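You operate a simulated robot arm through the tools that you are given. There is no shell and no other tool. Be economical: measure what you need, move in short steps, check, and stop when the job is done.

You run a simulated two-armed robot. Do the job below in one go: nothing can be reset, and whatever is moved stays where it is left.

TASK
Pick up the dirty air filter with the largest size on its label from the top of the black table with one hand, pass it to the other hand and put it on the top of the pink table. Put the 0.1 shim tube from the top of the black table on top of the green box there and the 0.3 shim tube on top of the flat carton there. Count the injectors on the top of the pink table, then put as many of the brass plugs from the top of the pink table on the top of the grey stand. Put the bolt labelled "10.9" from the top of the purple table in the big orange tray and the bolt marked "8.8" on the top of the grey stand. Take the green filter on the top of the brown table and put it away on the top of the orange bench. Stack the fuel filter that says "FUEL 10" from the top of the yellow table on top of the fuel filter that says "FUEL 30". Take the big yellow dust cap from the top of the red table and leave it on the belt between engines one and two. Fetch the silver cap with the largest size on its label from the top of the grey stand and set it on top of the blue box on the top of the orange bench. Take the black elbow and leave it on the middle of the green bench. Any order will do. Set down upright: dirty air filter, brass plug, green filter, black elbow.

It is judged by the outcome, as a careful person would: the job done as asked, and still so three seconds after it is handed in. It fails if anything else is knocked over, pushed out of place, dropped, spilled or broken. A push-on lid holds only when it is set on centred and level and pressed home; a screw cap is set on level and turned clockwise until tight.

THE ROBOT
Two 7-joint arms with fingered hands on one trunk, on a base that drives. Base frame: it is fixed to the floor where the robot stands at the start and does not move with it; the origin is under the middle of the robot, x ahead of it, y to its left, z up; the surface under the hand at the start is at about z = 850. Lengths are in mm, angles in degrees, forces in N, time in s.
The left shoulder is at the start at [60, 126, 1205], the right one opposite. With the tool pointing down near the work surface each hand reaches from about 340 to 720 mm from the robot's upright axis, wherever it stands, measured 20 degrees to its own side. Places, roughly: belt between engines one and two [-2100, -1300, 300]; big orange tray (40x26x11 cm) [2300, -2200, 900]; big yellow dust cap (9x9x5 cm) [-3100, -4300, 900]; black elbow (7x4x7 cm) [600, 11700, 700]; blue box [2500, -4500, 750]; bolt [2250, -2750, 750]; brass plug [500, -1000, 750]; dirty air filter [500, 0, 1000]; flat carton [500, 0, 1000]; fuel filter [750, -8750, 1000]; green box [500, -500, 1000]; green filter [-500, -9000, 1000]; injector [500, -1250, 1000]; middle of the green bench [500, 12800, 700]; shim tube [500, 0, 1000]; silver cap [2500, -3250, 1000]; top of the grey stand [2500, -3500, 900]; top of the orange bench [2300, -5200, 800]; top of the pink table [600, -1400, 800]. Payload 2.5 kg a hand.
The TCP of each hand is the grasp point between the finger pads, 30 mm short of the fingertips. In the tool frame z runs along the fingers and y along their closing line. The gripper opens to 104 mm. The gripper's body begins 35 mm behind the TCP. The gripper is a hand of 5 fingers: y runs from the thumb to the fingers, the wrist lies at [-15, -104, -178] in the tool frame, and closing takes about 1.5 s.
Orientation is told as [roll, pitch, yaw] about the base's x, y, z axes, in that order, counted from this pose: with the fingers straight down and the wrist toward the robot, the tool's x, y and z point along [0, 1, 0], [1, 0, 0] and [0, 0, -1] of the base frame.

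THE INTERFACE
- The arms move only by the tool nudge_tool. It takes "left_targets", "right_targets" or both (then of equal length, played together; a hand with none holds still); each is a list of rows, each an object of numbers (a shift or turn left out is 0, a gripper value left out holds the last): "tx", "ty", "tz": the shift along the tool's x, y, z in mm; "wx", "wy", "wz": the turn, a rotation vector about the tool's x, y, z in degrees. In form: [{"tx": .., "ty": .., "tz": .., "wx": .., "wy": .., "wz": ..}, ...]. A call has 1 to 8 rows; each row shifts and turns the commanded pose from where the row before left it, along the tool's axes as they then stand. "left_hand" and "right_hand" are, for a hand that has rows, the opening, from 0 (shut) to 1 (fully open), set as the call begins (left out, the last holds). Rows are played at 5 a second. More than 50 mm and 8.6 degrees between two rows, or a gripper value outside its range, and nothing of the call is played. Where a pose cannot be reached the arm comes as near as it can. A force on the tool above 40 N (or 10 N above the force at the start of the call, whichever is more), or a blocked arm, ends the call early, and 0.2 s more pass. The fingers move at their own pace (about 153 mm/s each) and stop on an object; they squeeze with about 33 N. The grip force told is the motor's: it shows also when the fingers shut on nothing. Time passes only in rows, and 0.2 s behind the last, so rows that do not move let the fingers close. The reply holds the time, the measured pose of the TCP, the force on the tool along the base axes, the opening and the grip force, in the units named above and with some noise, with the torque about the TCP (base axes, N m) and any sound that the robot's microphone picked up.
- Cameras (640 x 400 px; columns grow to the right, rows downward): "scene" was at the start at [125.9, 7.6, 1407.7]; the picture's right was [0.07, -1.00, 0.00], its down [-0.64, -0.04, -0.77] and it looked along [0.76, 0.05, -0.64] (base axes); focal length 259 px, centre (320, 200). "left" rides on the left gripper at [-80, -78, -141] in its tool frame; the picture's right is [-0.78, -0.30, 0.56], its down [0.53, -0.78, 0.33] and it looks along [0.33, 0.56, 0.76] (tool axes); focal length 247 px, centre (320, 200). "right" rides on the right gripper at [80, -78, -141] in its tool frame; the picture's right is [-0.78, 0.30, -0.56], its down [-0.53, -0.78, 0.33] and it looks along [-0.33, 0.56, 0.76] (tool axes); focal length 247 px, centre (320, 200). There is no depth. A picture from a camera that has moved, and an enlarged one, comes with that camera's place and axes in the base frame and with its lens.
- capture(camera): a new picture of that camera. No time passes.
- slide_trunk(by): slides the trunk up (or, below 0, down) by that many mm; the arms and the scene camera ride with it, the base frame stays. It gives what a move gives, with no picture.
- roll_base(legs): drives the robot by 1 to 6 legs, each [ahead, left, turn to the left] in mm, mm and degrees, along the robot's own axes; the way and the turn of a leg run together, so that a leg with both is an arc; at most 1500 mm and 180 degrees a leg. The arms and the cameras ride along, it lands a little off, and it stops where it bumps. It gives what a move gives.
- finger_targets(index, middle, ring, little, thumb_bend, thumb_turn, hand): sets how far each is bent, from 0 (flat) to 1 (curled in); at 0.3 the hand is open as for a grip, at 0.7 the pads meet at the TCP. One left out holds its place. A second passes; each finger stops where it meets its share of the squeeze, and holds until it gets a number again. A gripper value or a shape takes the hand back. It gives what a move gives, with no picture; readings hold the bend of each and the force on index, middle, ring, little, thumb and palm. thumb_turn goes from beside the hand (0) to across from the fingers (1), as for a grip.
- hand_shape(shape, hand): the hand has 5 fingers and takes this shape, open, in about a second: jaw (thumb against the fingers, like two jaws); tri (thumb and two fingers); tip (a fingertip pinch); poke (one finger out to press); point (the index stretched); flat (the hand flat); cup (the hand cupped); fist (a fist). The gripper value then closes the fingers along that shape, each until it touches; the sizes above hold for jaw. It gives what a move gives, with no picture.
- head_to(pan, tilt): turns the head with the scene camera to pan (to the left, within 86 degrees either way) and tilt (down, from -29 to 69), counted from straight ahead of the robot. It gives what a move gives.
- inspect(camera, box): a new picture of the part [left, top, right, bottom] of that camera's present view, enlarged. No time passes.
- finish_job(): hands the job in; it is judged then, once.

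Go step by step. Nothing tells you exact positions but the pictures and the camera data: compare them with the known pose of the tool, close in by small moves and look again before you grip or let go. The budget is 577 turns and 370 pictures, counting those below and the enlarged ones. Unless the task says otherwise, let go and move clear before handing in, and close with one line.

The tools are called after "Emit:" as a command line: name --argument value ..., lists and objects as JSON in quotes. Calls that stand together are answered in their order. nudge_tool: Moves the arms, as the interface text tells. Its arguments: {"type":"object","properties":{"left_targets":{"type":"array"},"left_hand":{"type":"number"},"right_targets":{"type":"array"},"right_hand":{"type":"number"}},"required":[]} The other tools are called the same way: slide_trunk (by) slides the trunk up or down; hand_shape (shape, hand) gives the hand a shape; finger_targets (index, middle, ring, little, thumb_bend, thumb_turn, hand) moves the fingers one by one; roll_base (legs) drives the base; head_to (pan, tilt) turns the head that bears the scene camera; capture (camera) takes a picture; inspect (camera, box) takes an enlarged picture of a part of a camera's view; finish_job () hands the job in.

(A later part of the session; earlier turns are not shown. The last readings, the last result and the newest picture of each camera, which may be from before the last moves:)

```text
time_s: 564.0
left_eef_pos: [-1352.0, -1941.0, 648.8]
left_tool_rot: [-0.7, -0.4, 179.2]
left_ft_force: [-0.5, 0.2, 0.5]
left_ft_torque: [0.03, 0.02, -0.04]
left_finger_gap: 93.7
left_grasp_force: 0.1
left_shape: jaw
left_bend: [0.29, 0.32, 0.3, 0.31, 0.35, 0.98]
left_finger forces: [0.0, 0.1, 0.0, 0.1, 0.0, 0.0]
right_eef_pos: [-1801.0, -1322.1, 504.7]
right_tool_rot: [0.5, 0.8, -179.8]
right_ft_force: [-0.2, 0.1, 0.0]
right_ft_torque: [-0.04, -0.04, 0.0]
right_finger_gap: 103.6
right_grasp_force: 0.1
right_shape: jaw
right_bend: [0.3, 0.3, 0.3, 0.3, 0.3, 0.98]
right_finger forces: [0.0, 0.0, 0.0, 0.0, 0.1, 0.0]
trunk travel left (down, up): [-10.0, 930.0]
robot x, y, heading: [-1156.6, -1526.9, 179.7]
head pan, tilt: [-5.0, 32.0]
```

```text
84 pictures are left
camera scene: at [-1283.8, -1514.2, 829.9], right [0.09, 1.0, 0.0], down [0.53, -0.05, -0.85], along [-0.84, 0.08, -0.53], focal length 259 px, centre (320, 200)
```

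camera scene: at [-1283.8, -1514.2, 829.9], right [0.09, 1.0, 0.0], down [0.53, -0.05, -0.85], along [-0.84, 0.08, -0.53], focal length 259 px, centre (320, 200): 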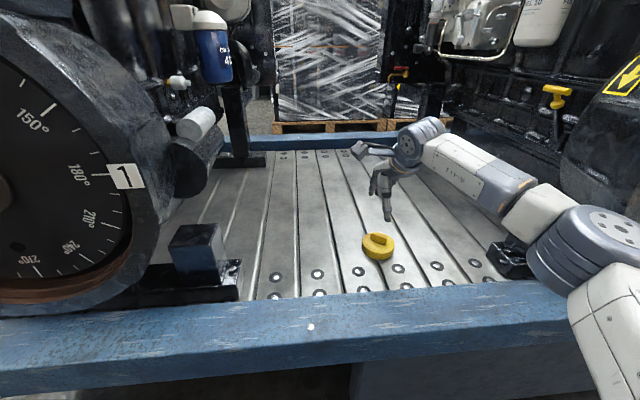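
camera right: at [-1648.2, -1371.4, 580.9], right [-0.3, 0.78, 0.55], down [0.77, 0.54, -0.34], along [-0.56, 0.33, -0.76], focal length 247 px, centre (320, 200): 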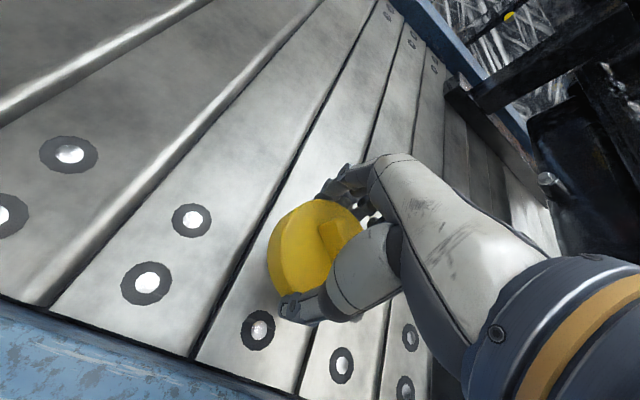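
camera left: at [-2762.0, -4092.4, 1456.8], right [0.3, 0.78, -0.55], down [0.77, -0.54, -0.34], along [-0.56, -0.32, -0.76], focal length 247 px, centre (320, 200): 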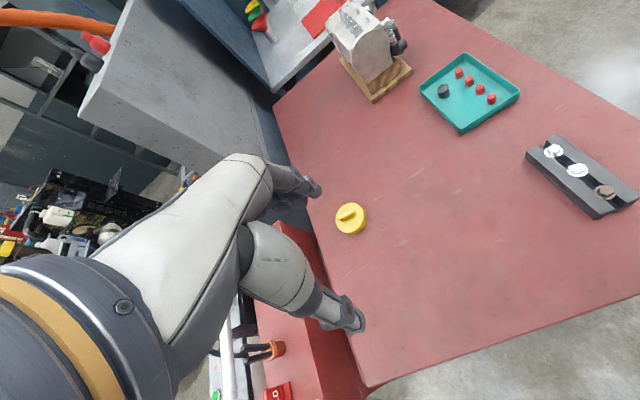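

The cap lies on the belt between engines 1 and 2. Raise the trunk, back off and turn north for the last job.

Emit:
slide_trunk --by 400

Emit:
slide_trunk --by 180

Emit:
roll_base --legs '[[-450, 0, 0], [0, 0, -89.6]]'

Emit:
head_to --pan 0 --tilt 10

Emit:
capture --camera "scene"

```text
time_s: 567.8
left_eef_pos: [-1350.8, -1939.2, 1048.9]
left_tool_rot: [-0.7, -0.5, 179.2]
left_ft_force: [-0.4, 0.1, 0.1]
left_ft_torque: [-0.01, 0.02, -0.01]
left_finger_gap: 93.6
left_grasp_force: 0.1
left_shape: jaw
left_bend: [0.29, 0.32, 0.3, 0.31, 0.35, 0.98]
left_finger forces: [0.1, 0.0, 0.0, 0.0, 0.0, 0.0]
right_eef_pos: [-1801.4, -1320.7, 903.7]
right_tool_rot: [0.5, 0.6, -179.8]
right_ft_force: [0.0, 0.3, 0.0]
right_ft_torque: [0.03, 0.01, 0.01]
right_finger_gap: 103.6
right_grasp_force: 0.0
right_shape: jaw
right_bend: [0.3, 0.3, 0.3, 0.3, 0.3, 0.98]
right_finger forces: [0.1, 0.1, 0.1, 0.1, 0.0, 0.0]
trunk travel left (down, up): [-410.0, 530.0]
robot x, y, heading: [-1153.7, -1520.8, 179.8]
head pan, tilt: [-5.0, 32.0]
```

```text
time_s: 569.8
left_eef_pos: [-1352.3, -1940.7, 1228.8]
left_tool_rot: [-0.7, -0.3, 179.2]
left_ft_force: [-0.1, -1.3, 0.3]
left_ft_torque: [0.03, 0.02, -0.01]
left_finger_gap: 93.6
left_grasp_force: 0.2
left_shape: jaw
left_bend: [0.29, 0.32, 0.3, 0.31, 0.35, 0.98]
left_finger forces: [0.0, 0.1, 0.2, 0.0, 0.0, 0.0]
right_eef_pos: [-1801.4, -1321.7, 1083.3]
right_tool_rot: [0.4, 0.6, -179.8]
right_ft_force: [0.7, 0.7, 0.2]
right_ft_torque: [0.0, -0.02, 0.02]
right_finger_gap: 103.7
right_grasp_force: 0.0
right_shape: jaw
right_bend: [0.3, 0.3, 0.3, 0.3, 0.3, 0.98]
right_finger forces: [0.0, 0.0, 0.1, 0.0, 0.1, 0.0]
trunk travel left (down, up): [-590.0, 350.0]
robot x, y, heading: [-1154.1, -1524.1, 179.8]
head pan, tilt: [-5.0, 32.0]
```

```text
time_s: 576.3
left_eef_pos: [-1123.3, -1344.9, 1229.1]
left_tool_rot: [-0.6, -0.4, 91.2]
left_ft_force: [1.0, 0.2, -0.1]
left_ft_torque: [0.01, 0.0, -0.03]
left_finger_gap: 93.6
left_grasp_force: 0.0
left_shape: jaw
left_bend: [0.29, 0.32, 0.3, 0.31, 0.35, 0.98]
left_finger forces: [0.1, 0.1, 0.0, 0.1, 0.1, 0.0]
right_eef_pos: [-521.0, -875.7, 1083.6]
right_tool_rot: [0.4, 0.6, 92.2]
right_ft_force: [0.3, -0.1, -0.3]
right_ft_torque: [0.01, 0.0, -0.01]
right_finger_gap: 103.6
right_grasp_force: 0.0
right_shape: jaw
right_bend: [0.3, 0.3, 0.3, 0.3, 0.3, 0.98]
right_finger forces: [0.1, 0.0, 0.0, 0.0, 0.0, 0.0]
trunk travel left (down, up): [-590.0, 350.0]
robot x, y, heading: [-698.0, -1527.1, 91.8]
head pan, tilt: [-5.0, 32.0]
```

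```text
time_s: 577.2
left_eef_pos: [-1123.3, -1345.9, 1229.3]
left_tool_rot: [-0.7, -0.4, 91.1]
left_ft_force: [-0.7, -0.2, -0.5]
left_ft_torque: [0.01, 0.03, -0.02]
left_finger_gap: 93.5
left_grasp_force: 0.0
left_shape: jaw
left_bend: [0.29, 0.32, 0.3, 0.31, 0.35, 0.98]
left_finger forces: [0.0, 0.0, 0.0, 0.0, 0.0, 0.0]
right_eef_pos: [-519.9, -876.1, 1083.7]
right_tool_rot: [0.4, 0.6, 92.2]
right_ft_force: [0.1, 0.8, -0.4]
right_ft_torque: [0.02, -0.02, 0.0]
right_finger_gap: 103.7
right_grasp_force: 0.1
right_shape: jaw
right_bend: [0.3, 0.3, 0.3, 0.3, 0.3, 0.98]
right_finger forces: [0.0, 0.0, 0.1, 0.1, 0.0, 0.0]
trunk travel left (down, up): [-590.0, 350.0]
robot x, y, heading: [-700.0, -1527.0, 91.5]
head pan, tilt: [0.0, 10.0]
```

```text
83 pictures are left
camera scene: at [-703.4, -1392.6, 1445.3], right [1.0, 0.03, 0.0], down [0.01, -0.17, -0.98], along [-0.03, 0.98, -0.17], focal length 259 px, centre (320, 200)
```

scene: 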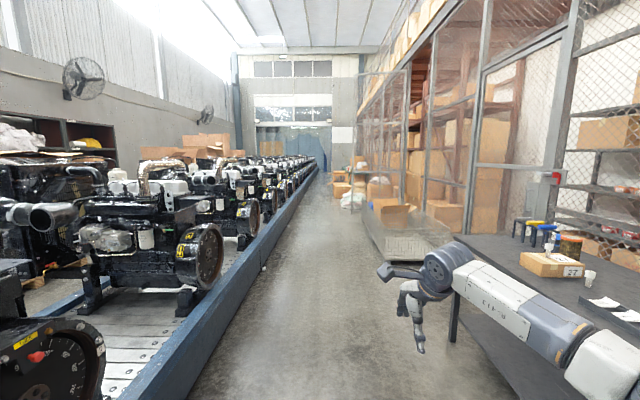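

The lane north is clear. Drive along it.

Emit:
roll_base --legs '[[0, 0, -1.6], [1500, 0, 0], [1500, 0, 0], [1500, 0, 0]]'

Emit:
capture --camera "scene"

```text
time_s: 599.0
left_eef_pos: [-981.3, 3180.7, 1228.5]
left_tool_rot: [-0.7, -0.4, 86.4]
left_ft_force: [0.4, 0.2, 0.7]
left_ft_torque: [0.02, -0.03, 0.02]
left_finger_gap: 93.8
left_grasp_force: 0.1
left_shape: jaw
left_bend: [0.29, 0.32, 0.3, 0.31, 0.35, 0.98]
left_finger forces: [0.1, 0.0, 0.0, 0.0, 0.0, 0.0]
right_eef_pos: [-341.7, 3599.0, 1082.7]
right_tool_rot: [0.4, 0.6, 87.4]
right_ft_force: [0.6, -0.5, -0.3]
right_ft_torque: [-0.01, 0.01, -0.01]
right_finger_gap: 103.8
right_grasp_force: 0.1
right_shape: jaw
right_bend: [0.3, 0.3, 0.3, 0.3, 0.3, 0.98]
right_finger forces: [0.0, 0.0, 0.0, 0.0, 0.1, 0.0]
trunk travel left (down, up): [-590.0, 350.0]
robot x, y, heading: [-575.8, 2963.4, 87.0]
head pan, tilt: [0.0, 10.0]
```

```text
82 pictures are left
camera scene: at [-567.4, 3098.8, 1445.4], right [1.0, -0.05, 0.0], down [-0.01, -0.17, -0.98], along [0.05, 0.98, -0.17], focal length 259 px, centre (320, 200)
```

scene: 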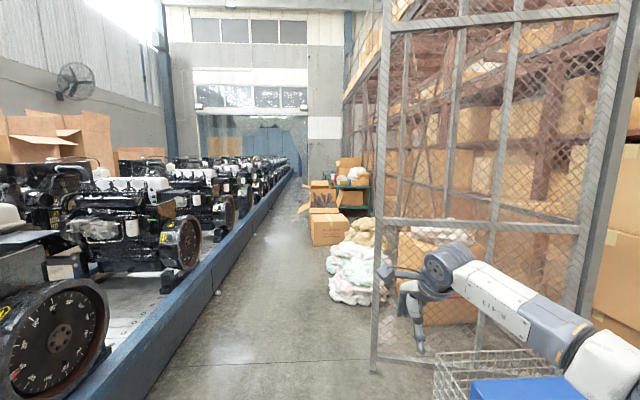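

The lane narrows by some boxes ahead; I'll raise the trunk so the elbows clear and keep to x≈−1050.

Emit:
slide_trunk --by 340

Emit:
roll_base --legs '[[0, 0, 3.2], [1200, 450, 0], [1500, 0, 0]]'

Emit:
capture --camera "scene"

```text
time_s: 602.3
left_eef_pos: [-982.1, 3180.1, 1569.1]
left_tool_rot: [-0.7, -0.4, 86.4]
left_ft_force: [-0.1, 0.6, 0.0]
left_ft_torque: [0.03, -0.03, 0.04]
left_finger_gap: 93.8
left_grasp_force: 0.1
left_shape: jaw
left_bend: [0.29, 0.32, 0.3, 0.31, 0.35, 0.98]
left_finger forces: [0.0, 0.1, 0.1, 0.0, 0.0, 0.0]
right_eef_pos: [-341.5, 3599.7, 1422.7]
right_tool_rot: [0.5, 0.6, 87.4]
right_ft_force: [1.1, -0.4, 0.1]
right_ft_torque: [-0.02, 0.0, -0.03]
right_finger_gap: 103.6
right_grasp_force: 0.1
right_shape: jaw
right_bend: [0.3, 0.3, 0.3, 0.3, 0.3, 0.98]
right_finger forces: [0.1, 0.0, 0.0, 0.1, 0.0, 0.1]
trunk travel left (down, up): [-930.0, 10.0]
robot x, y, heading: [-575.8, 2962.2, 86.7]
head pan, tilt: [0.0, 10.0]
```

```text
time_s: 616.0
left_eef_pos: [-1482.3, 5804.2, 1570.0]
left_tool_rot: [-0.7, -0.4, 91.1]
left_ft_force: [0.2, -0.6, 0.6]
left_ft_torque: [-0.01, 0.0, 0.03]
left_finger_gap: 93.6
left_grasp_force: 0.1
left_shape: jaw
left_bend: [0.29, 0.32, 0.3, 0.31, 0.35, 0.98]
left_finger forces: [0.1, 0.0, 0.0, 0.0, 0.1, 0.0]
right_eef_pos: [-877.3, 6270.2, 1424.1]
right_tool_rot: [0.4, 0.6, 92.0]
right_ft_force: [0.2, 0.4, 0.2]
right_ft_torque: [0.02, -0.04, 0.0]
right_finger_gap: 103.7
right_grasp_force: 0.0
right_shape: jaw
right_bend: [0.3, 0.3, 0.3, 0.3, 0.3, 0.98]
right_finger forces: [0.0, 0.0, 0.0, 0.0, 0.0, 0.1]
trunk travel left (down, up): [-930.0, 10.0]
robot x, y, heading: [-1057.6, 5617.0, 91.6]
head pan, tilt: [0.0, 10.0]
```

```text
81 pictures are left
camera scene: at [-1062.9, 5755.5, 1785.4], right [1.0, 0.03, 0.0], down [0.0, -0.17, -0.98], along [-0.03, 0.98, -0.17], focal length 259 px, centre (320, 200)
```

scene: 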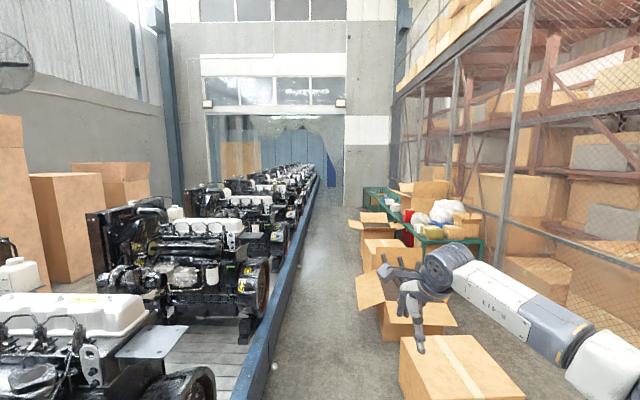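

Emit:
roll_base --legs '[[0, 45, -1.6], [1500, 0, 0], [1500, 0, 0]]'

Emit:
head_to --pan -25 --tilt 15

Emit:
capture --camera "scene"

```text
time_s: 630.9
left_eef_pos: [-1543.4, 8793.1, 1569.3]
left_tool_rot: [-0.7, -0.6, 90.3]
left_ft_force: [0.0, 1.1, 0.8]
left_ft_torque: [0.02, 0.01, -0.05]
left_finger_gap: 93.8
left_grasp_force: 0.0
left_shape: jaw
left_bend: [0.29, 0.32, 0.3, 0.31, 0.35, 0.98]
left_finger forces: [0.0, 0.0, 0.0, 0.1, 0.1, 0.0]
right_eef_pos: [-934.6, 9252.7, 1424.1]
right_tool_rot: [0.4, 0.6, 91.2]
right_ft_force: [-0.4, -1.0, 0.0]
right_ft_torque: [-0.01, 0.0, -0.01]
right_finger_gap: 103.9
right_grasp_force: 0.1
right_shape: jaw
right_bend: [0.3, 0.3, 0.3, 0.3, 0.3, 0.98]
right_finger forces: [0.1, 0.0, 0.0, 0.0, 0.0, 0.0]
trunk travel left (down, up): [-930.0, 10.0]
robot x, y, heading: [-1125.9, 8608.4, 90.9]
head pan, tilt: [0.0, 10.0]
```

```text
time_s: 631.8
left_eef_pos: [-1544.0, 8793.3, 1569.4]
left_tool_rot: [-0.7, -0.5, 90.3]
left_ft_force: [0.5, 0.1, 0.8]
left_ft_torque: [0.04, 0.0, 0.01]
left_finger_gap: 93.8
left_grasp_force: 0.0
left_shape: jaw
left_bend: [0.29, 0.32, 0.3, 0.31, 0.35, 0.98]
left_finger forces: [0.1, 0.1, 0.1, 0.0, 0.0, 0.1]
right_eef_pos: [-934.5, 9253.9, 1423.6]
right_tool_rot: [0.5, 0.6, 91.3]
right_ft_force: [-0.1, 0.7, 0.2]
right_ft_torque: [-0.02, 0.0, -0.01]
right_finger_gap: 103.8
right_grasp_force: 0.0
right_shape: jaw
right_bend: [0.3, 0.3, 0.3, 0.3, 0.3, 0.98]
right_finger forces: [0.0, 0.0, 0.0, 0.0, 0.0, 0.1]
trunk travel left (down, up): [-930.0, 10.0]
robot x, y, heading: [-1123.5, 8606.9, 90.8]
head pan, tilt: [-25.0, 15.0]
```

```text
80 pictures are left
camera scene: at [-1085.9, 8732.0, 1777.3], right [0.91, -0.41, 0.0], down [-0.11, -0.24, -0.97], along [0.4, 0.88, -0.26], focal length 259 px, centre (320, 200)
```

scene: 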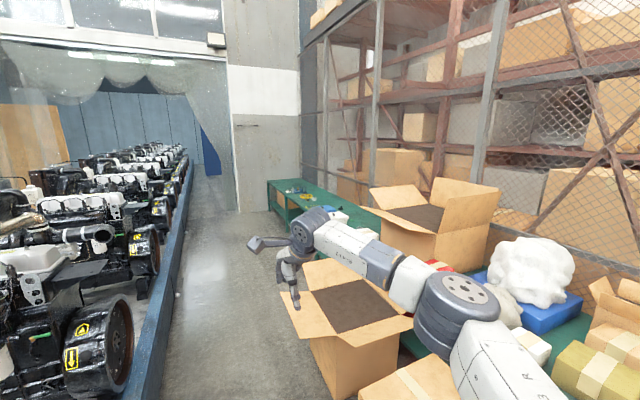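

Emit:
roll_base --legs '[[1500, 0, -0.8], [900, -150, 0]]'

Emit:
head_to --pan -45 --tilt 20

Emit:
capture --camera "scene"

```text
time_s: 643.8
left_eef_pos: [-1420.7, 11216.8, 1570.4]
left_tool_rot: [-0.7, -0.4, 90.5]
left_ft_force: [-1.2, -0.3, -0.5]
left_ft_torque: [0.0, -0.03, 0.0]
left_finger_gap: 93.6
left_grasp_force: 0.0
left_shape: jaw
left_bend: [0.29, 0.32, 0.3, 0.31, 0.35, 0.98]
left_finger forces: [0.0, 0.0, 0.0, 0.0, 0.1, 0.1]
right_eef_pos: [-811.6, 11679.4, 1424.0]
right_tool_rot: [0.4, 0.6, 91.4]
right_ft_force: [-0.3, -0.3, -0.9]
right_ft_torque: [-0.02, -0.01, -0.02]
right_finger_gap: 103.7
right_grasp_force: 0.0
right_shape: jaw
right_bend: [0.3, 0.3, 0.3, 0.3, 0.3, 0.98]
right_finger forces: [0.1, 0.0, 0.0, 0.0, 0.1, 0.1]
trunk travel left (down, up): [-930.0, 10.0]
robot x, y, heading: [-999.7, 11028.9, 90.9]
head pan, tilt: [-25.0, 15.0]
```

```text
time_s: 644.6
left_eef_pos: [-1421.2, 11216.8, 1568.0]
left_tool_rot: [-0.6, -0.5, 90.5]
left_ft_force: [0.0, 0.0, 0.7]
left_ft_torque: [-0.02, -0.01, 0.02]
left_finger_gap: 93.6
left_grasp_force: 0.0
left_shape: jaw
left_bend: [0.29, 0.32, 0.3, 0.31, 0.35, 0.98]
left_finger forces: [0.0, 0.1, 0.0, 0.0, 0.1, 0.0]
right_eef_pos: [-811.8, 11678.4, 1424.2]
right_tool_rot: [0.5, 0.6, 91.5]
right_ft_force: [0.2, 0.5, -0.6]
right_ft_torque: [0.0, -0.03, 0.03]
right_finger_gap: 103.9
right_grasp_force: 0.0
right_shape: jaw
right_bend: [0.3, 0.3, 0.3, 0.3, 0.3, 0.98]
right_finger forces: [0.0, 0.0, 0.0, 0.1, 0.0, 0.0]
trunk travel left (down, up): [-930.0, 10.0]
robot x, y, heading: [-1002.4, 11031.5, 90.9]
head pan, tilt: [-45.0, 20.0]
```

```text
79 pictures are left
camera scene: at [-936.2, 11138.6, 1769.1], right [0.72, -0.69, 0.0], down [-0.24, -0.25, -0.94], along [0.65, 0.68, -0.34], focal length 259 px, centre (320, 200)
```

scene: 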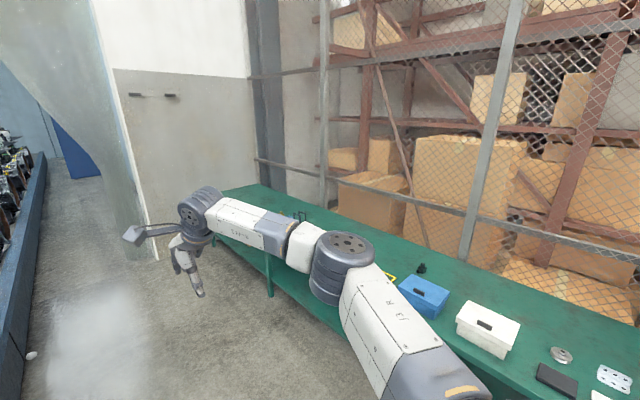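

The bench runs along the wall; a small black part is by the blue box near [550, 11720]. Move abreast and face it.

Emit:
roll_base --legs '[[670, 0, 0], [0, 0, -90]]'

Emit:
slide_trunk --by -300

Emit:
head_to --pan 0 --tilt 25

Emit:
capture --camera "scene"

```text
time_s: 652.2
left_eef_pos: [-823.3, 12119.1, 1569.4]
left_tool_rot: [-0.7, -0.5, -0.5]
left_ft_force: [-0.5, 0.0, 0.4]
left_ft_torque: [0.04, 0.02, 0.02]
left_finger_gap: 93.6
left_grasp_force: 0.0
left_shape: jaw
left_bend: [0.29, 0.32, 0.3, 0.31, 0.35, 0.98]
left_finger forces: [0.0, 0.0, 0.0, 0.0, 0.0, 0.0]
right_eef_pos: [-370.9, 11502.6, 1425.6]
right_tool_rot: [0.4, 0.6, 0.7]
right_ft_force: [0.4, 0.4, 0.5]
right_ft_torque: [0.0, -0.03, -0.01]
right_finger_gap: 103.6
right_grasp_force: 0.0
right_shape: jaw
right_bend: [0.3, 0.3, 0.3, 0.3, 0.3, 0.98]
right_finger forces: [0.0, 0.1, 0.0, 0.1, 0.0, 0.1]
trunk travel left (down, up): [-930.0, 10.0]
robot x, y, heading: [-1012.5, 11701.0, 0.2]
head pan, tilt: [-45.0, 20.0]
```

```text
time_s: 655.2
left_eef_pos: [-823.3, 12118.9, 1270.2]
left_tool_rot: [-0.7, -0.5, -0.5]
left_ft_force: [0.5, 0.6, 0.4]
left_ft_torque: [-0.02, 0.0, 0.01]
left_finger_gap: 93.6
left_grasp_force: 0.0
left_shape: jaw
left_bend: [0.29, 0.32, 0.3, 0.31, 0.35, 0.98]
left_finger forces: [0.0, 0.1, 0.0, 0.0, 0.0, 0.0]
right_eef_pos: [-370.4, 11503.3, 1123.8]
right_tool_rot: [0.4, 0.6, 0.6]
right_ft_force: [-0.1, 0.9, 1.0]
right_ft_torque: [0.01, -0.01, -0.01]
right_finger_gap: 103.5
right_grasp_force: 0.1
right_shape: jaw
right_bend: [0.3, 0.3, 0.3, 0.3, 0.3, 0.98]
right_finger forces: [0.0, 0.1, 0.1, 0.0, 0.0, 0.0]
trunk travel left (down, up): [-630.0, 310.0]
robot x, y, heading: [-1018.6, 11702.4, 0.4]
head pan, tilt: [-45.0, 20.0]
```

```text
time_s: 656.3
left_eef_pos: [-823.3, 12118.4, 1269.2]
left_tool_rot: [-0.7, -0.4, -0.4]
left_ft_force: [-0.7, -0.1, 0.2]
left_ft_torque: [0.0, -0.01, 0.0]
left_finger_gap: 93.5
left_grasp_force: 0.1
left_shape: jaw
left_bend: [0.29, 0.32, 0.3, 0.31, 0.35, 0.98]
left_finger forces: [0.0, 0.0, 0.0, 0.0, 0.0, 0.0]
right_eef_pos: [-370.8, 11503.6, 1124.2]
right_tool_rot: [0.4, 0.5, 0.6]
right_ft_force: [-0.3, 0.7, 0.4]
right_ft_torque: [-0.01, -0.01, -0.01]
right_finger_gap: 103.7
right_grasp_force: 0.1
right_shape: jaw
right_bend: [0.3, 0.3, 0.3, 0.3, 0.3, 0.98]
right_finger forces: [0.0, 0.1, 0.0, 0.1, 0.0, 0.0]
trunk travel left (down, up): [-630.0, 310.0]
robot x, y, heading: [-1017.5, 11699.7, 0.1]
head pan, tilt: [0.0, 25.0]
```

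```text
78 pictures are left
camera scene: at [-883.7, 11703.2, 1461.0], right [0.0, -1.0, 0.0], down [-0.42, 0.0, -0.91], along [0.91, 0.0, -0.42], focal length 259 px, centre (320, 200)
```

scene: 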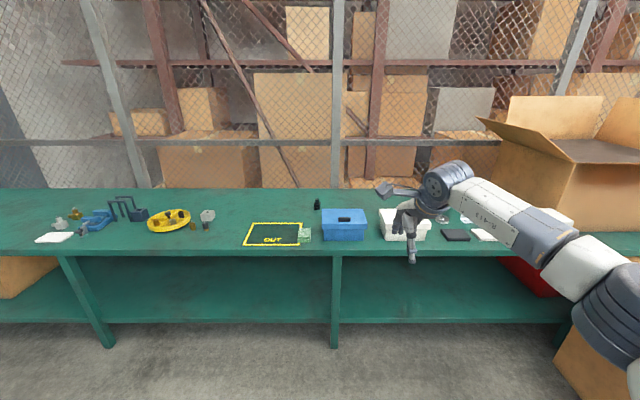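

Emit:
inspect --camera "scene" --box '[220, 170, 440, 270]'

Emit:
inspect --camera "scene" --box '[0, 170, 240, 270]'

```text
2.91 times, centred on (330, 220) of scene
camera zoom: at [-883.7, 11703.2, 1461.0], right [0.0, -1.0, 0.0], down [-0.42, 0.0, -0.91], along [0.91, 0.0, -0.42], focal length 754 px, centre (291, 142)
```

zoom: 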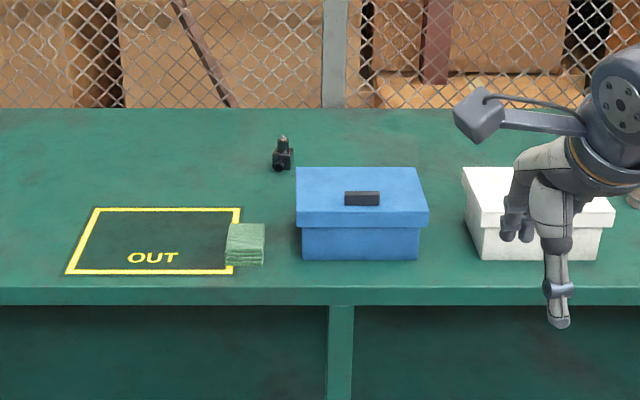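

```text
2.67 times, centred on (120, 220) of scene
camera zoom: at [-883.7, 11703.2, 1461.0], right [0.0, -1.0, 0.0], down [-0.42, 0.0, -0.91], along [0.91, 0.0, -0.42], focal length 691 px, centre (853, 147)
```

zoom: 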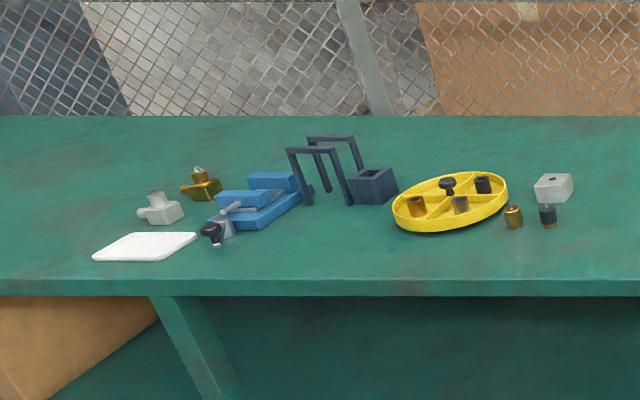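

The black elbow stands at about [528, 11720] behind the blue box; bench surface ≈ z 750 (x≈100–860). Drive close so the right hand can reach it.

Emit:
roll_base --legs '[[0, 215, 0], [800, 0, 0]]'

Emit:
head_to --pan -12 --tilt 42

Emit:
capture --camera "scene"

Emit:
capture --camera "right"

```text
time_s: 661.8
left_eef_pos: [-45.6, 12332.5, 1270.1]
left_tool_rot: [-0.6, -0.5, -0.7]
left_ft_force: [1.1, 0.2, 0.1]
left_ft_torque: [-0.02, 0.03, 0.01]
left_finger_gap: 93.8
left_grasp_force: 0.0
left_shape: jaw
left_bend: [0.29, 0.32, 0.3, 0.31, 0.35, 0.98]
left_finger forces: [0.0, 0.0, 0.0, 0.1, 0.0, 0.1]
right_eef_pos: [404.8, 11714.5, 1124.7]
right_tool_rot: [0.5, 0.6, 0.3]
right_ft_force: [0.7, -0.2, 0.2]
right_ft_torque: [-0.04, 0.01, -0.01]
right_finger_gap: 103.9
right_grasp_force: 0.1
right_shape: jaw
right_bend: [0.3, 0.3, 0.3, 0.3, 0.3, 0.98]
right_finger forces: [0.0, 0.1, 0.1, 0.0, 0.1, 0.0]
trunk travel left (down, up): [-630.0, 310.0]
robot x, y, heading: [-239.8, 11914.1, -0.1]
head pan, tilt: [0.0, 25.0]
```

```text
time_s: 662.5
left_eef_pos: [-45.9, 12331.7, 1270.2]
left_tool_rot: [-0.6, -0.5, -0.7]
left_ft_force: [0.1, 0.0, 1.0]
left_ft_torque: [0.03, 0.03, -0.02]
left_finger_gap: 93.6
left_grasp_force: 0.1
left_shape: jaw
left_bend: [0.29, 0.32, 0.3, 0.31, 0.35, 0.98]
left_finger forces: [0.1, 0.0, 0.0, 0.0, 0.1, 0.1]
right_eef_pos: [403.1, 11713.7, 1123.9]
right_tool_rot: [0.5, 0.6, 0.2]
right_ft_force: [-0.6, -0.3, 0.0]
right_ft_torque: [0.01, 0.0, 0.0]
right_finger_gap: 103.7
right_grasp_force: 0.1
right_shape: jaw
right_bend: [0.3, 0.3, 0.3, 0.3, 0.3, 0.98]
right_finger forces: [0.0, 0.0, 0.1, 0.0, 0.0, 0.0]
trunk travel left (down, up): [-630.0, 310.0]
robot x, y, heading: [-243.8, 11916.8, -0.3]
head pan, tilt: [-12.0, 42.0]
```

```text
75 pictures are left
camera scene: at [-118.7, 11900.1, 1434.8], right [-0.21, -0.98, 0.0], down [-0.65, 0.14, -0.74], along [0.73, -0.16, -0.67], focal length 259 px, centre (320, 200)
```

scene: 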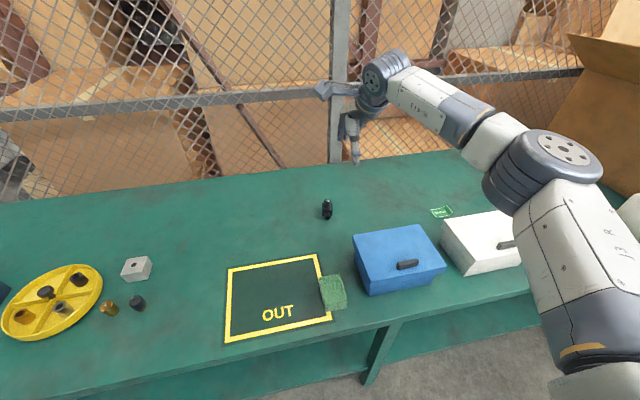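

```text
74 pictures are left
camera right: at [327.6, 11793.7, 1265.5], right [0.31, -0.78, 0.55], down [-0.78, -0.54, -0.33], along [0.55, -0.33, -0.77], focal length 247 px, centre (320, 200)
```

right: 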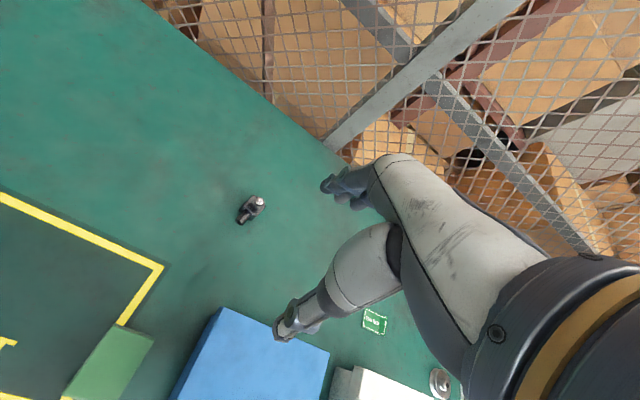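

Emit:
inspect --camera "right" --box '[215, 175, 290, 240]'

Emit:
inspect --camera "scene" --box '[300, 185, 355, 230]'

```text
6.15 times, centred on (252, 208) of right
camera zoom: at [327.6, 11793.7, 1265.5], right [0.31, -0.78, 0.55], down [-0.78, -0.54, -0.33], along [0.55, -0.33, -0.77], focal length 1520 px, centre (735, 154)
```

zoom: 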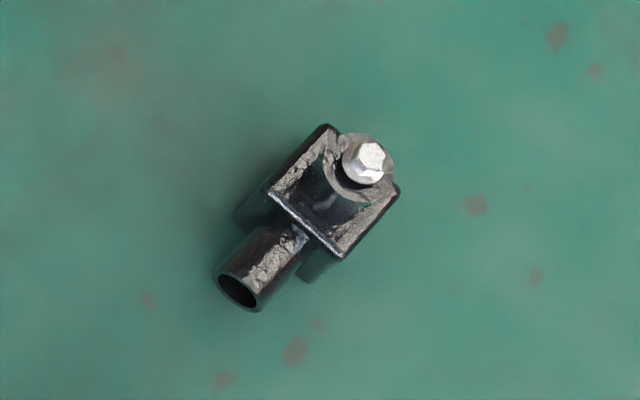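

```text
8.89 times, centred on (328, 208) of scene
camera zoom: at [-118.7, 11900.1, 1434.8], right [-0.21, -0.98, 0.0], down [-0.65, 0.14, -0.74], along [0.73, -0.16, -0.67], focal length 2303 px, centre (253, 133)
```

zoom: 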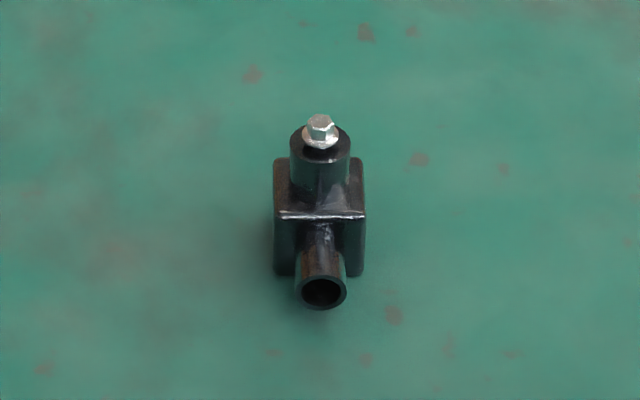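

The elbow's port points toward me at ~20°, 70 mm long in that direction. I'll grip it lengthwise with the left hand, with the base turned −21° so the hand lines up. First bring the left hand forward.

Emit:
nudge_tool --left_targets '[{"tx": -22, "ty": 44}, {"tx": -22, "ty": 44}, {"tx": -22, "ty": 44}, {"tx": -22, "ty": 44}, {"tx": -22, "ty": 44}, {"tx": -22, "ty": 44}, {"tx": -22, "ty": 44}, {"tx": -22, "ty": 44}]' --left_hand 0.95

Emit:
roll_base --legs '[[0, -150, -21], [120, 0, 0]]'

Emit:
head_to --pan 12 --tilt 45

Emit:
capture --camera "scene"

Emit:
capture --camera "left"

```text
time_s: 664.4
left_eef_pos: [305.3, 12152.7, 1272.7]
left_tool_rot: [-0.8, -0.4, -0.7]
left_ft_force: [0.4, -0.7, 0.4]
left_ft_torque: [0.02, 0.02, 0.0]
left_finger_gap: 98.9
left_grasp_force: 0.0
left_shape: jaw
left_bend: [0.32, 0.31, 0.3, 0.31, 0.31, 0.98]
left_finger forces: [0.1, 0.0, 0.0, 0.0, 0.0, 0.0]
right_eef_pos: [404.4, 11713.5, 1124.5]
right_tool_rot: [0.5, 0.7, 0.3]
right_ft_force: [0.1, -0.4, 0.2]
right_ft_torque: [0.02, 0.0, 0.02]
right_finger_gap: 103.9
right_grasp_force: 0.0
right_shape: jaw
right_bend: [0.3, 0.3, 0.3, 0.3, 0.3, 0.98]
right_finger forces: [0.0, 0.0, 0.1, 0.1, 0.1, 0.1]
trunk travel left (down, up): [-630.0, 310.0]
robot x, y, heading: [-241.6, 11916.3, 0.1]
head pan, tilt: [-12.0, 42.0]
```

```text
time_s: 666.7
left_eef_pos: [438.2, 11753.7, 1273.5]
left_tool_rot: [-0.8, -0.4, -21.5]
left_ft_force: [-0.8, -0.8, 0.2]
left_ft_torque: [0.0, -0.02, 0.0]
left_finger_gap: 98.6
left_grasp_force: 0.1
left_shape: jaw
left_bend: [0.32, 0.31, 0.3, 0.31, 0.31, 0.98]
left_finger forces: [0.0, 0.0, 0.1, 0.1, 0.0, 0.0]
right_eef_pos: [374.8, 11307.0, 1124.6]
right_tool_rot: [0.4, 0.6, -20.4]
right_ft_force: [0.5, 0.7, -0.7]
right_ft_torque: [0.01, 0.04, -0.01]
right_finger_gap: 103.7
right_grasp_force: 0.0
right_shape: jaw
right_bend: [0.3, 0.3, 0.3, 0.3, 0.3, 0.98]
right_finger forces: [0.1, 0.0, 0.0, 0.0, 0.0, 0.1]
trunk travel left (down, up): [-630.0, 310.0]
robot x, y, heading: [-158.5, 11725.4, -21.0]
head pan, tilt: [-12.0, 42.0]
```

```text
time_s: 667.6
left_eef_pos: [437.3, 11754.2, 1273.8]
left_tool_rot: [-0.6, -0.5, -21.5]
left_ft_force: [0.1, -1.0, 0.3]
left_ft_torque: [-0.01, -0.01, 0.02]
left_finger_gap: 98.8
left_grasp_force: 0.0
left_shape: jaw
left_bend: [0.32, 0.31, 0.3, 0.31, 0.31, 0.98]
left_finger forces: [0.0, 0.0, 0.1, 0.0, 0.1, 0.1]
right_eef_pos: [374.5, 11307.7, 1124.2]
right_tool_rot: [0.4, 0.5, -20.6]
right_ft_force: [0.0, -0.3, 0.6]
right_ft_torque: [-0.02, -0.01, 0.02]
right_finger_gap: 103.4
right_grasp_force: 0.0
right_shape: jaw
right_bend: [0.3, 0.3, 0.3, 0.3, 0.3, 0.98]
right_finger forces: [0.0, 0.0, 0.0, 0.1, 0.0, 0.0]
trunk travel left (down, up): [-630.0, 310.0]
robot x, y, heading: [-157.0, 11725.7, -20.7]
head pan, tilt: [12.0, 45.0]
```

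```text
71 pictures are left
camera scene: at [-37.9, 11700.4, 1430.4], right [-0.16, -0.99, 0.0], down [-0.7, 0.11, -0.71], along [0.7, -0.11, -0.71], focal length 259 px, centre (320, 200)
```

scene: 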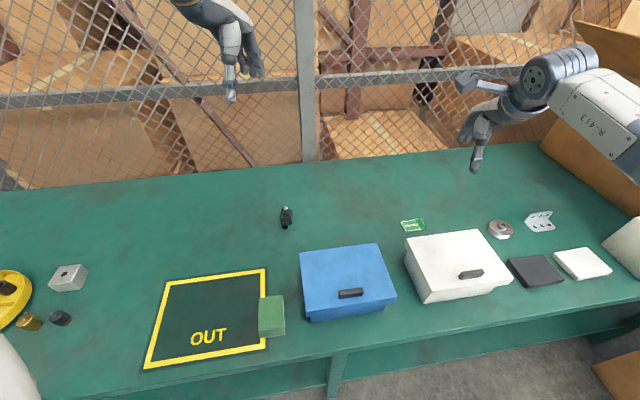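

```text
70 pictures are left
camera left: at [335.2, 11711.0, 1415.3], right [-0.56, -0.62, -0.55], down [-0.53, 0.78, -0.35], along [0.64, 0.1, -0.76], focal length 247 px, centre (320, 200)
```

left: 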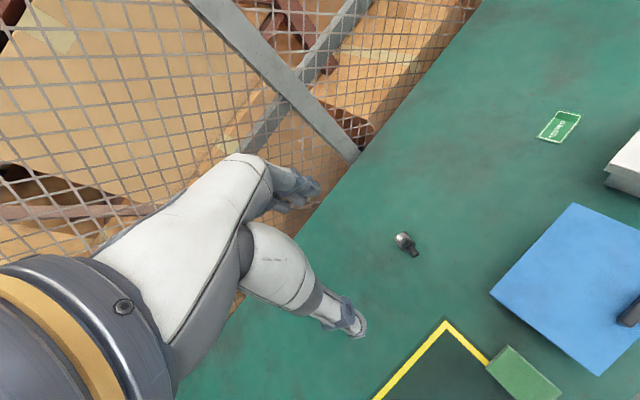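

Emit:
nudge_tool --right_targets '[{"tz": -45}, {"tz": -45}, {"tz": -45}, {"tz": -45}, {}]' --left_targets '[{"tx": 6, "ty": 30}, {"tx": 5, "ty": 27}, {}, {}, {}]'

Emit:
roll_base --legs '[[40, 0, 0]]'

Emit:
slide_trunk --by -240

Emit:
capture --camera "left"

Emit:
capture --camera "scene"

```text
time_s: 668.8
left_eef_pos: [493.9, 11745.0, 1272.3]
left_tool_rot: [-0.7, -0.5, -21.4]
left_ft_force: [0.6, 0.4, -0.1]
left_ft_torque: [-0.02, 0.05, -0.04]
left_finger_gap: 98.7
left_grasp_force: 0.0
left_shape: jaw
left_bend: [0.32, 0.31, 0.3, 0.31, 0.31, 0.98]
left_finger forces: [0.0, 0.0, 0.1, 0.1, 0.0, 0.0]
right_eef_pos: [369.2, 11308.9, 1279.6]
right_tool_rot: [0.4, 0.5, -20.6]
right_ft_force: [-1.1, -0.2, 0.0]
right_ft_torque: [-0.01, -0.04, 0.01]
right_finger_gap: 103.7
right_grasp_force: 0.1
right_shape: jaw
right_bend: [0.3, 0.3, 0.3, 0.3, 0.3, 0.98]
right_finger forces: [0.1, 0.1, 0.0, 0.0, 0.0, 0.0]
right hand out of reach, approached as far as the arm can: row 4
trunk travel left (down, up): [-630.0, 310.0]
robot x, y, heading: [-155.9, 11727.6, -21.3]
head pan, tilt: [12.0, 45.0]
```

```text
time_s: 669.7
left_eef_pos: [531.4, 11728.6, 1272.2]
left_tool_rot: [-0.7, -0.5, -21.4]
left_ft_force: [0.3, -0.2, -0.1]
left_ft_torque: [0.02, 0.04, 0.01]
left_finger_gap: 98.8
left_grasp_force: 0.0
left_shape: jaw
left_bend: [0.32, 0.31, 0.3, 0.31, 0.31, 0.98]
left_finger forces: [0.1, 0.0, 0.0, 0.1, 0.1, 0.0]
right_eef_pos: [406.9, 11294.2, 1278.9]
right_tool_rot: [0.5, 0.6, -20.6]
right_ft_force: [1.0, -0.3, -0.7]
right_ft_torque: [0.03, 0.04, 0.01]
right_finger_gap: 103.7
right_grasp_force: 0.1
right_shape: jaw
right_bend: [0.3, 0.3, 0.3, 0.3, 0.3, 0.98]
right_finger forces: [0.1, 0.1, 0.1, 0.0, 0.0, 0.1]
trunk travel left (down, up): [-630.0, 310.0]
robot x, y, heading: [-119.8, 11713.7, -21.3]
head pan, tilt: [12.0, 45.0]
```

```text
time_s: 672.2
left_eef_pos: [532.1, 11729.5, 1032.5]
left_tool_rot: [-0.7, -0.6, -21.5]
left_ft_force: [0.6, -0.7, -1.2]
left_ft_torque: [0.01, 0.0, 0.03]
left_finger_gap: 98.7
left_grasp_force: 0.1
left_shape: jaw
left_bend: [0.32, 0.31, 0.3, 0.31, 0.31, 0.98]
left_finger forces: [0.1, 0.0, 0.0, 0.0, 0.0, 0.0]
right_eef_pos: [404.7, 11293.1, 1038.5]
right_tool_rot: [0.4, 0.4, -20.6]
right_ft_force: [1.5, 0.4, 0.0]
right_ft_torque: [-0.05, 0.01, 0.0]
right_finger_gap: 103.6
right_grasp_force: 0.0
right_shape: jaw
right_bend: [0.3, 0.3, 0.3, 0.3, 0.3, 0.98]
right_finger forces: [0.0, 0.1, 0.1, 0.1, 0.0, 0.0]
trunk travel left (down, up): [-390.0, 550.0]
robot x, y, heading: [-119.1, 11710.2, -21.3]
head pan, tilt: [12.0, 45.0]
```

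```text
69 pictures are left
camera left: at [429.8, 11686.9, 1174.5], right [-0.56, -0.62, -0.55], down [-0.53, 0.78, -0.35], along [0.64, 0.1, -0.76], focal length 247 px, centre (320, 200)
```

left: 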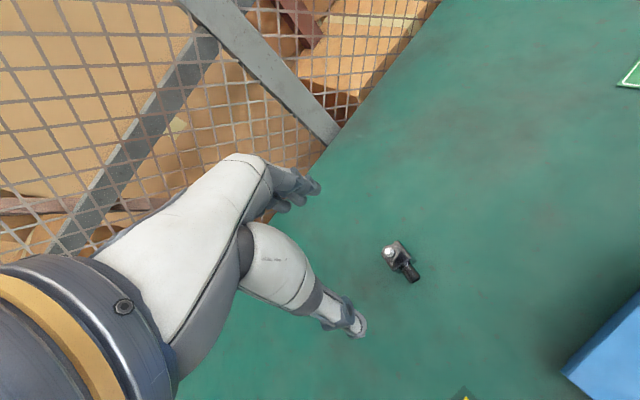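

```text
68 pictures are left
camera scene: at [-0.8, 11686.2, 1190.5], right [-0.16, -0.99, 0.0], down [-0.7, 0.11, -0.71], along [0.7, -0.11, -0.71], focal length 259 px, centre (320, 200)
```

scene: 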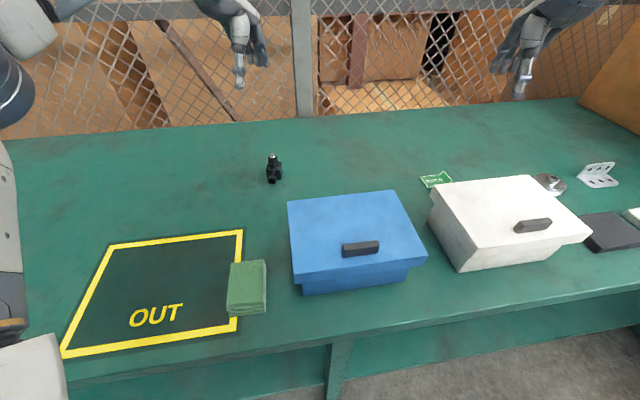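

Triangulation gives the bench at z≈720 and the elbow centred at about [566, 11724]. Move in and lower.

Emit:
roll_base --legs '[[35, 0, 0]]'

Emit:
nudge_tool --left_targets '[{"tx": 6, "tz": 40}, {"tz": 40}, {"tz": 40}, {}]'

Emit:
capture --camera "left"

Emit:
inspect --camera "scene" --box '[180, 60, 360, 220]'

```text
time_s: 673.0
left_eef_pos: [565.1, 11717.0, 1033.1]
left_tool_rot: [-0.7, -0.5, -21.6]
left_ft_force: [0.6, -0.5, 0.2]
left_ft_torque: [-0.05, 0.0, 0.03]
left_finger_gap: 98.8
left_grasp_force: 0.0
left_shape: jaw
left_bend: [0.32, 0.31, 0.3, 0.31, 0.31, 0.98]
left_finger forces: [0.1, 0.0, 0.0, 0.1, 0.1, 0.1]
right_eef_pos: [438.9, 11280.5, 1040.1]
right_tool_rot: [0.6, 0.5, -20.6]
right_ft_force: [-0.2, 0.6, -0.4]
right_ft_torque: [0.01, 0.03, 0.02]
right_finger_gap: 103.8
right_grasp_force: 0.1
right_shape: jaw
right_bend: [0.3, 0.3, 0.3, 0.3, 0.3, 0.98]
right_finger forces: [0.0, 0.0, 0.0, 0.0, 0.0, 0.0]
trunk travel left (down, up): [-390.0, 550.0]
robot x, y, heading: [-88.2, 11696.5, -20.9]
head pan, tilt: [12.0, 45.0]
```

```text
time_s: 674.0
left_eef_pos: [565.6, 11720.9, 911.6]
left_tool_rot: [-0.7, -0.6, -21.5]
left_ft_force: [0.1, -0.6, 0.1]
left_ft_torque: [0.0, 0.01, -0.01]
left_finger_gap: 98.6
left_grasp_force: 0.0
left_shape: jaw
left_bend: [0.32, 0.31, 0.3, 0.31, 0.31, 0.98]
left_finger forces: [0.0, 0.1, 0.0, 0.1, 0.0, 0.0]
right_eef_pos: [439.0, 11281.3, 1038.3]
right_tool_rot: [0.5, 0.6, -20.5]
right_ft_force: [0.1, -0.3, 0.4]
right_ft_torque: [-0.02, -0.04, -0.03]
right_finger_gap: 103.5
right_grasp_force: 0.1
right_shape: jaw
right_bend: [0.3, 0.3, 0.3, 0.3, 0.3, 0.98]
right_finger forces: [0.0, 0.0, 0.0, 0.1, 0.0, 0.0]
trunk travel left (down, up): [-390.0, 550.0]
robot x, y, heading: [-87.3, 11700.1, -20.9]
head pan, tilt: [12.0, 45.0]
```

```text
67 pictures are left
camera left: at [463.7, 11677.3, 1053.3], right [-0.56, -0.62, -0.55], down [-0.53, 0.78, -0.35], along [0.64, 0.1, -0.76], focal length 247 px, centre (320, 200)
```

left: 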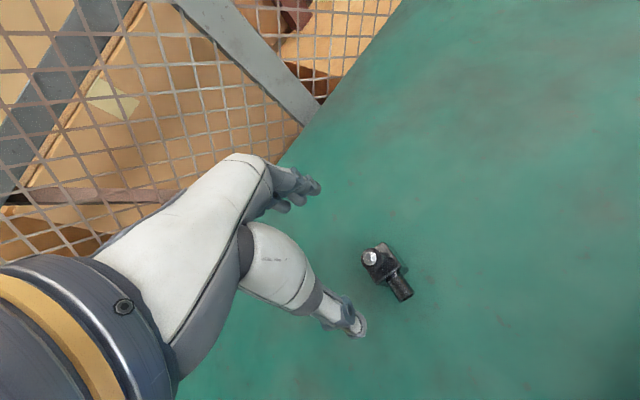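

```text
2.50 times, centred on (270, 140) of scene
camera zoom: at [32.4, 11673.4, 1190.4], right [-0.16, -0.99, 0.0], down [-0.7, 0.11, -0.71], along [0.7, -0.11, -0.71], focal length 648 px, centre (445, 350)
```

zoom: 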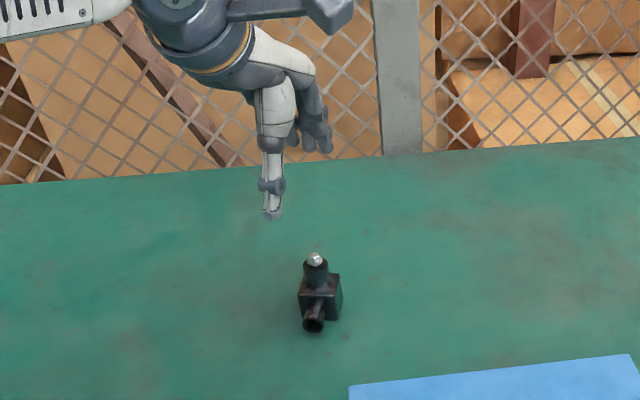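

Emit:
nudge_tool --left_targets '[{"tx": 2, "ty": 2, "wz": -7}, {"tz": 40}, {"tz": 20}, {}]'

Emit:
capture --camera "left"

```text
time_s: 675.0
left_eef_pos: [568.7, 11720.9, 851.5]
left_tool_rot: [-0.8, -0.4, -14.5]
left_ft_force: [0.4, 0.1, -0.8]
left_ft_torque: [0.01, -0.03, 0.01]
left_finger_gap: 98.7
left_grasp_force: 0.1
left_shape: jaw
left_bend: [0.32, 0.31, 0.3, 0.31, 0.31, 0.98]
left_finger forces: [0.0, 0.0, 0.0, 0.0, 0.0, 0.0]
right_eef_pos: [437.5, 11279.5, 1038.6]
right_tool_rot: [0.5, 0.5, -20.6]
right_ft_force: [-0.3, -0.1, 0.0]
right_ft_torque: [0.02, -0.02, 0.02]
right_finger_gap: 103.7
right_grasp_force: 0.2
right_shape: jaw
right_bend: [0.3, 0.3, 0.3, 0.3, 0.3, 0.98]
right_finger forces: [0.0, 0.1, 0.1, 0.0, 0.0, 0.1]
trunk travel left (down, up): [-390.0, 550.0]
robot x, y, heading: [-89.8, 11699.8, -20.9]
head pan, tilt: [12.0, 45.0]
```

```text
65 pictures are left
camera left: at [473.6, 11665.4, 994.4], right [-0.48, -0.69, -0.55], down [-0.62, 0.71, -0.35], along [0.62, 0.17, -0.76], focal length 247 px, centre (320, 200)
```

left: 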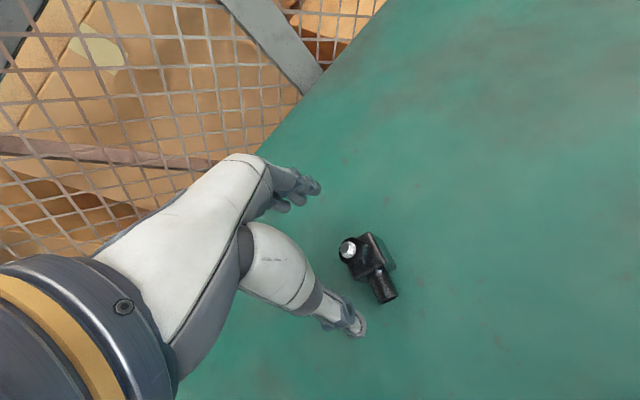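

Aligned with 13+ mm clearance at both ends. Lower in stages.

Emit:
nudge_tool --left_targets '[{"tz": 25}, {"tz": 20}, {}]'

Emit:
slide_trunk --by -32

Emit:
capture --camera "left"

Emit:
inspect --camera "scene" --box '[200, 60, 340, 200]'

```text
time_s: 675.8
left_eef_pos: [571.0, 11718.7, 806.8]
left_tool_rot: [-0.8, -0.5, -14.4]
left_ft_force: [-0.7, 0.4, 0.1]
left_ft_torque: [0.0, 0.03, -0.01]
left_finger_gap: 98.8
left_grasp_force: 0.1
left_shape: jaw
left_bend: [0.32, 0.31, 0.3, 0.31, 0.31, 0.98]
left_finger forces: [0.0, 0.0, 0.0, 0.0, 0.0, 0.1]
right_eef_pos: [439.4, 11281.2, 1038.8]
right_tool_rot: [0.5, 0.6, -20.7]
right_ft_force: [0.3, -0.2, -0.2]
right_ft_torque: [-0.03, 0.0, 0.0]
right_finger_gap: 103.7
right_grasp_force: 0.0
right_shape: jaw
right_bend: [0.3, 0.3, 0.3, 0.3, 0.3, 0.98]
right_finger forces: [0.1, 0.0, 0.0, 0.0, 0.0, 0.1]
trunk travel left (down, up): [-390.0, 550.0]
robot x, y, heading: [-82.9, 11702.8, -20.9]
head pan, tilt: [12.0, 45.0]
```

```text
time_s: 676.6
left_eef_pos: [569.2, 11720.7, 776.3]
left_tool_rot: [-0.8, -0.4, -14.5]
left_ft_force: [0.3, 0.1, 0.0]
left_ft_torque: [0.01, 0.0, 0.0]
left_finger_gap: 98.6
left_grasp_force: 0.1
left_shape: jaw
left_bend: [0.32, 0.31, 0.3, 0.31, 0.31, 0.98]
left_finger forces: [0.0, 0.1, 0.0, 0.0, 0.0, 0.1]
right_eef_pos: [437.1, 11281.1, 1007.7]
right_tool_rot: [0.4, 0.4, -20.7]
right_ft_force: [0.5, -0.4, -0.7]
right_ft_torque: [-0.01, -0.01, -0.01]
right_finger_gap: 103.6
right_grasp_force: 0.0
right_shape: jaw
right_bend: [0.3, 0.3, 0.3, 0.3, 0.3, 0.98]
right_finger forces: [0.1, 0.0, 0.0, 0.1, 0.1, 0.1]
trunk travel left (down, up): [-358.0, 582.0]
robot x, y, heading: [-85.1, 11698.7, -21.3]
head pan, tilt: [12.0, 45.0]
```

```text
64 pictures are left
camera left: at [474.6, 11665.4, 917.3], right [-0.48, -0.69, -0.55], down [-0.62, 0.71, -0.35], along [0.62, 0.17, -0.76], focal length 247 px, centre (320, 200)
```

left: 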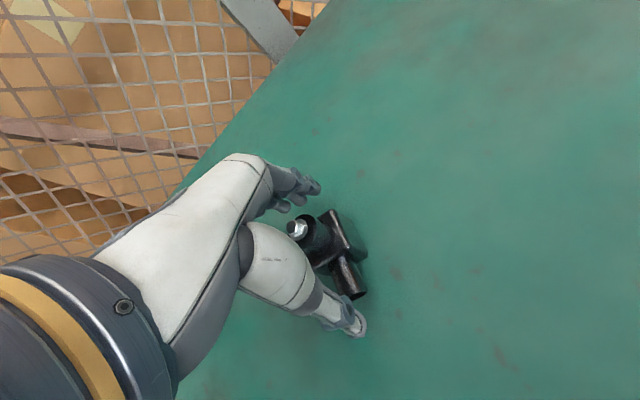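

```text
2.86 times, centred on (270, 130) of scene
camera zoom: at [32.3, 11673.5, 1158.4], right [-0.16, -0.99, 0.0], down [-0.7, 0.11, -0.71], along [0.7, -0.11, -0.71], focal length 740 px, centre (463, 400)
```

zoom: 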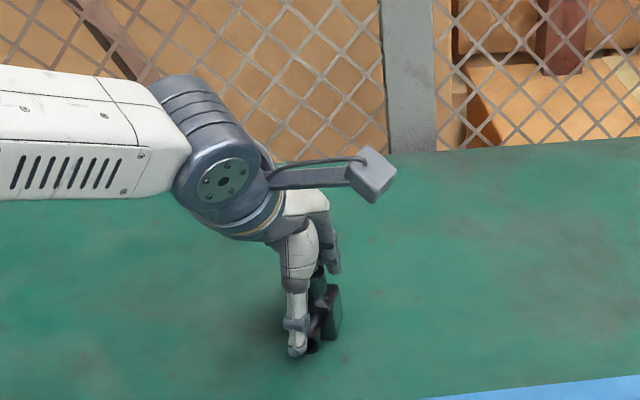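

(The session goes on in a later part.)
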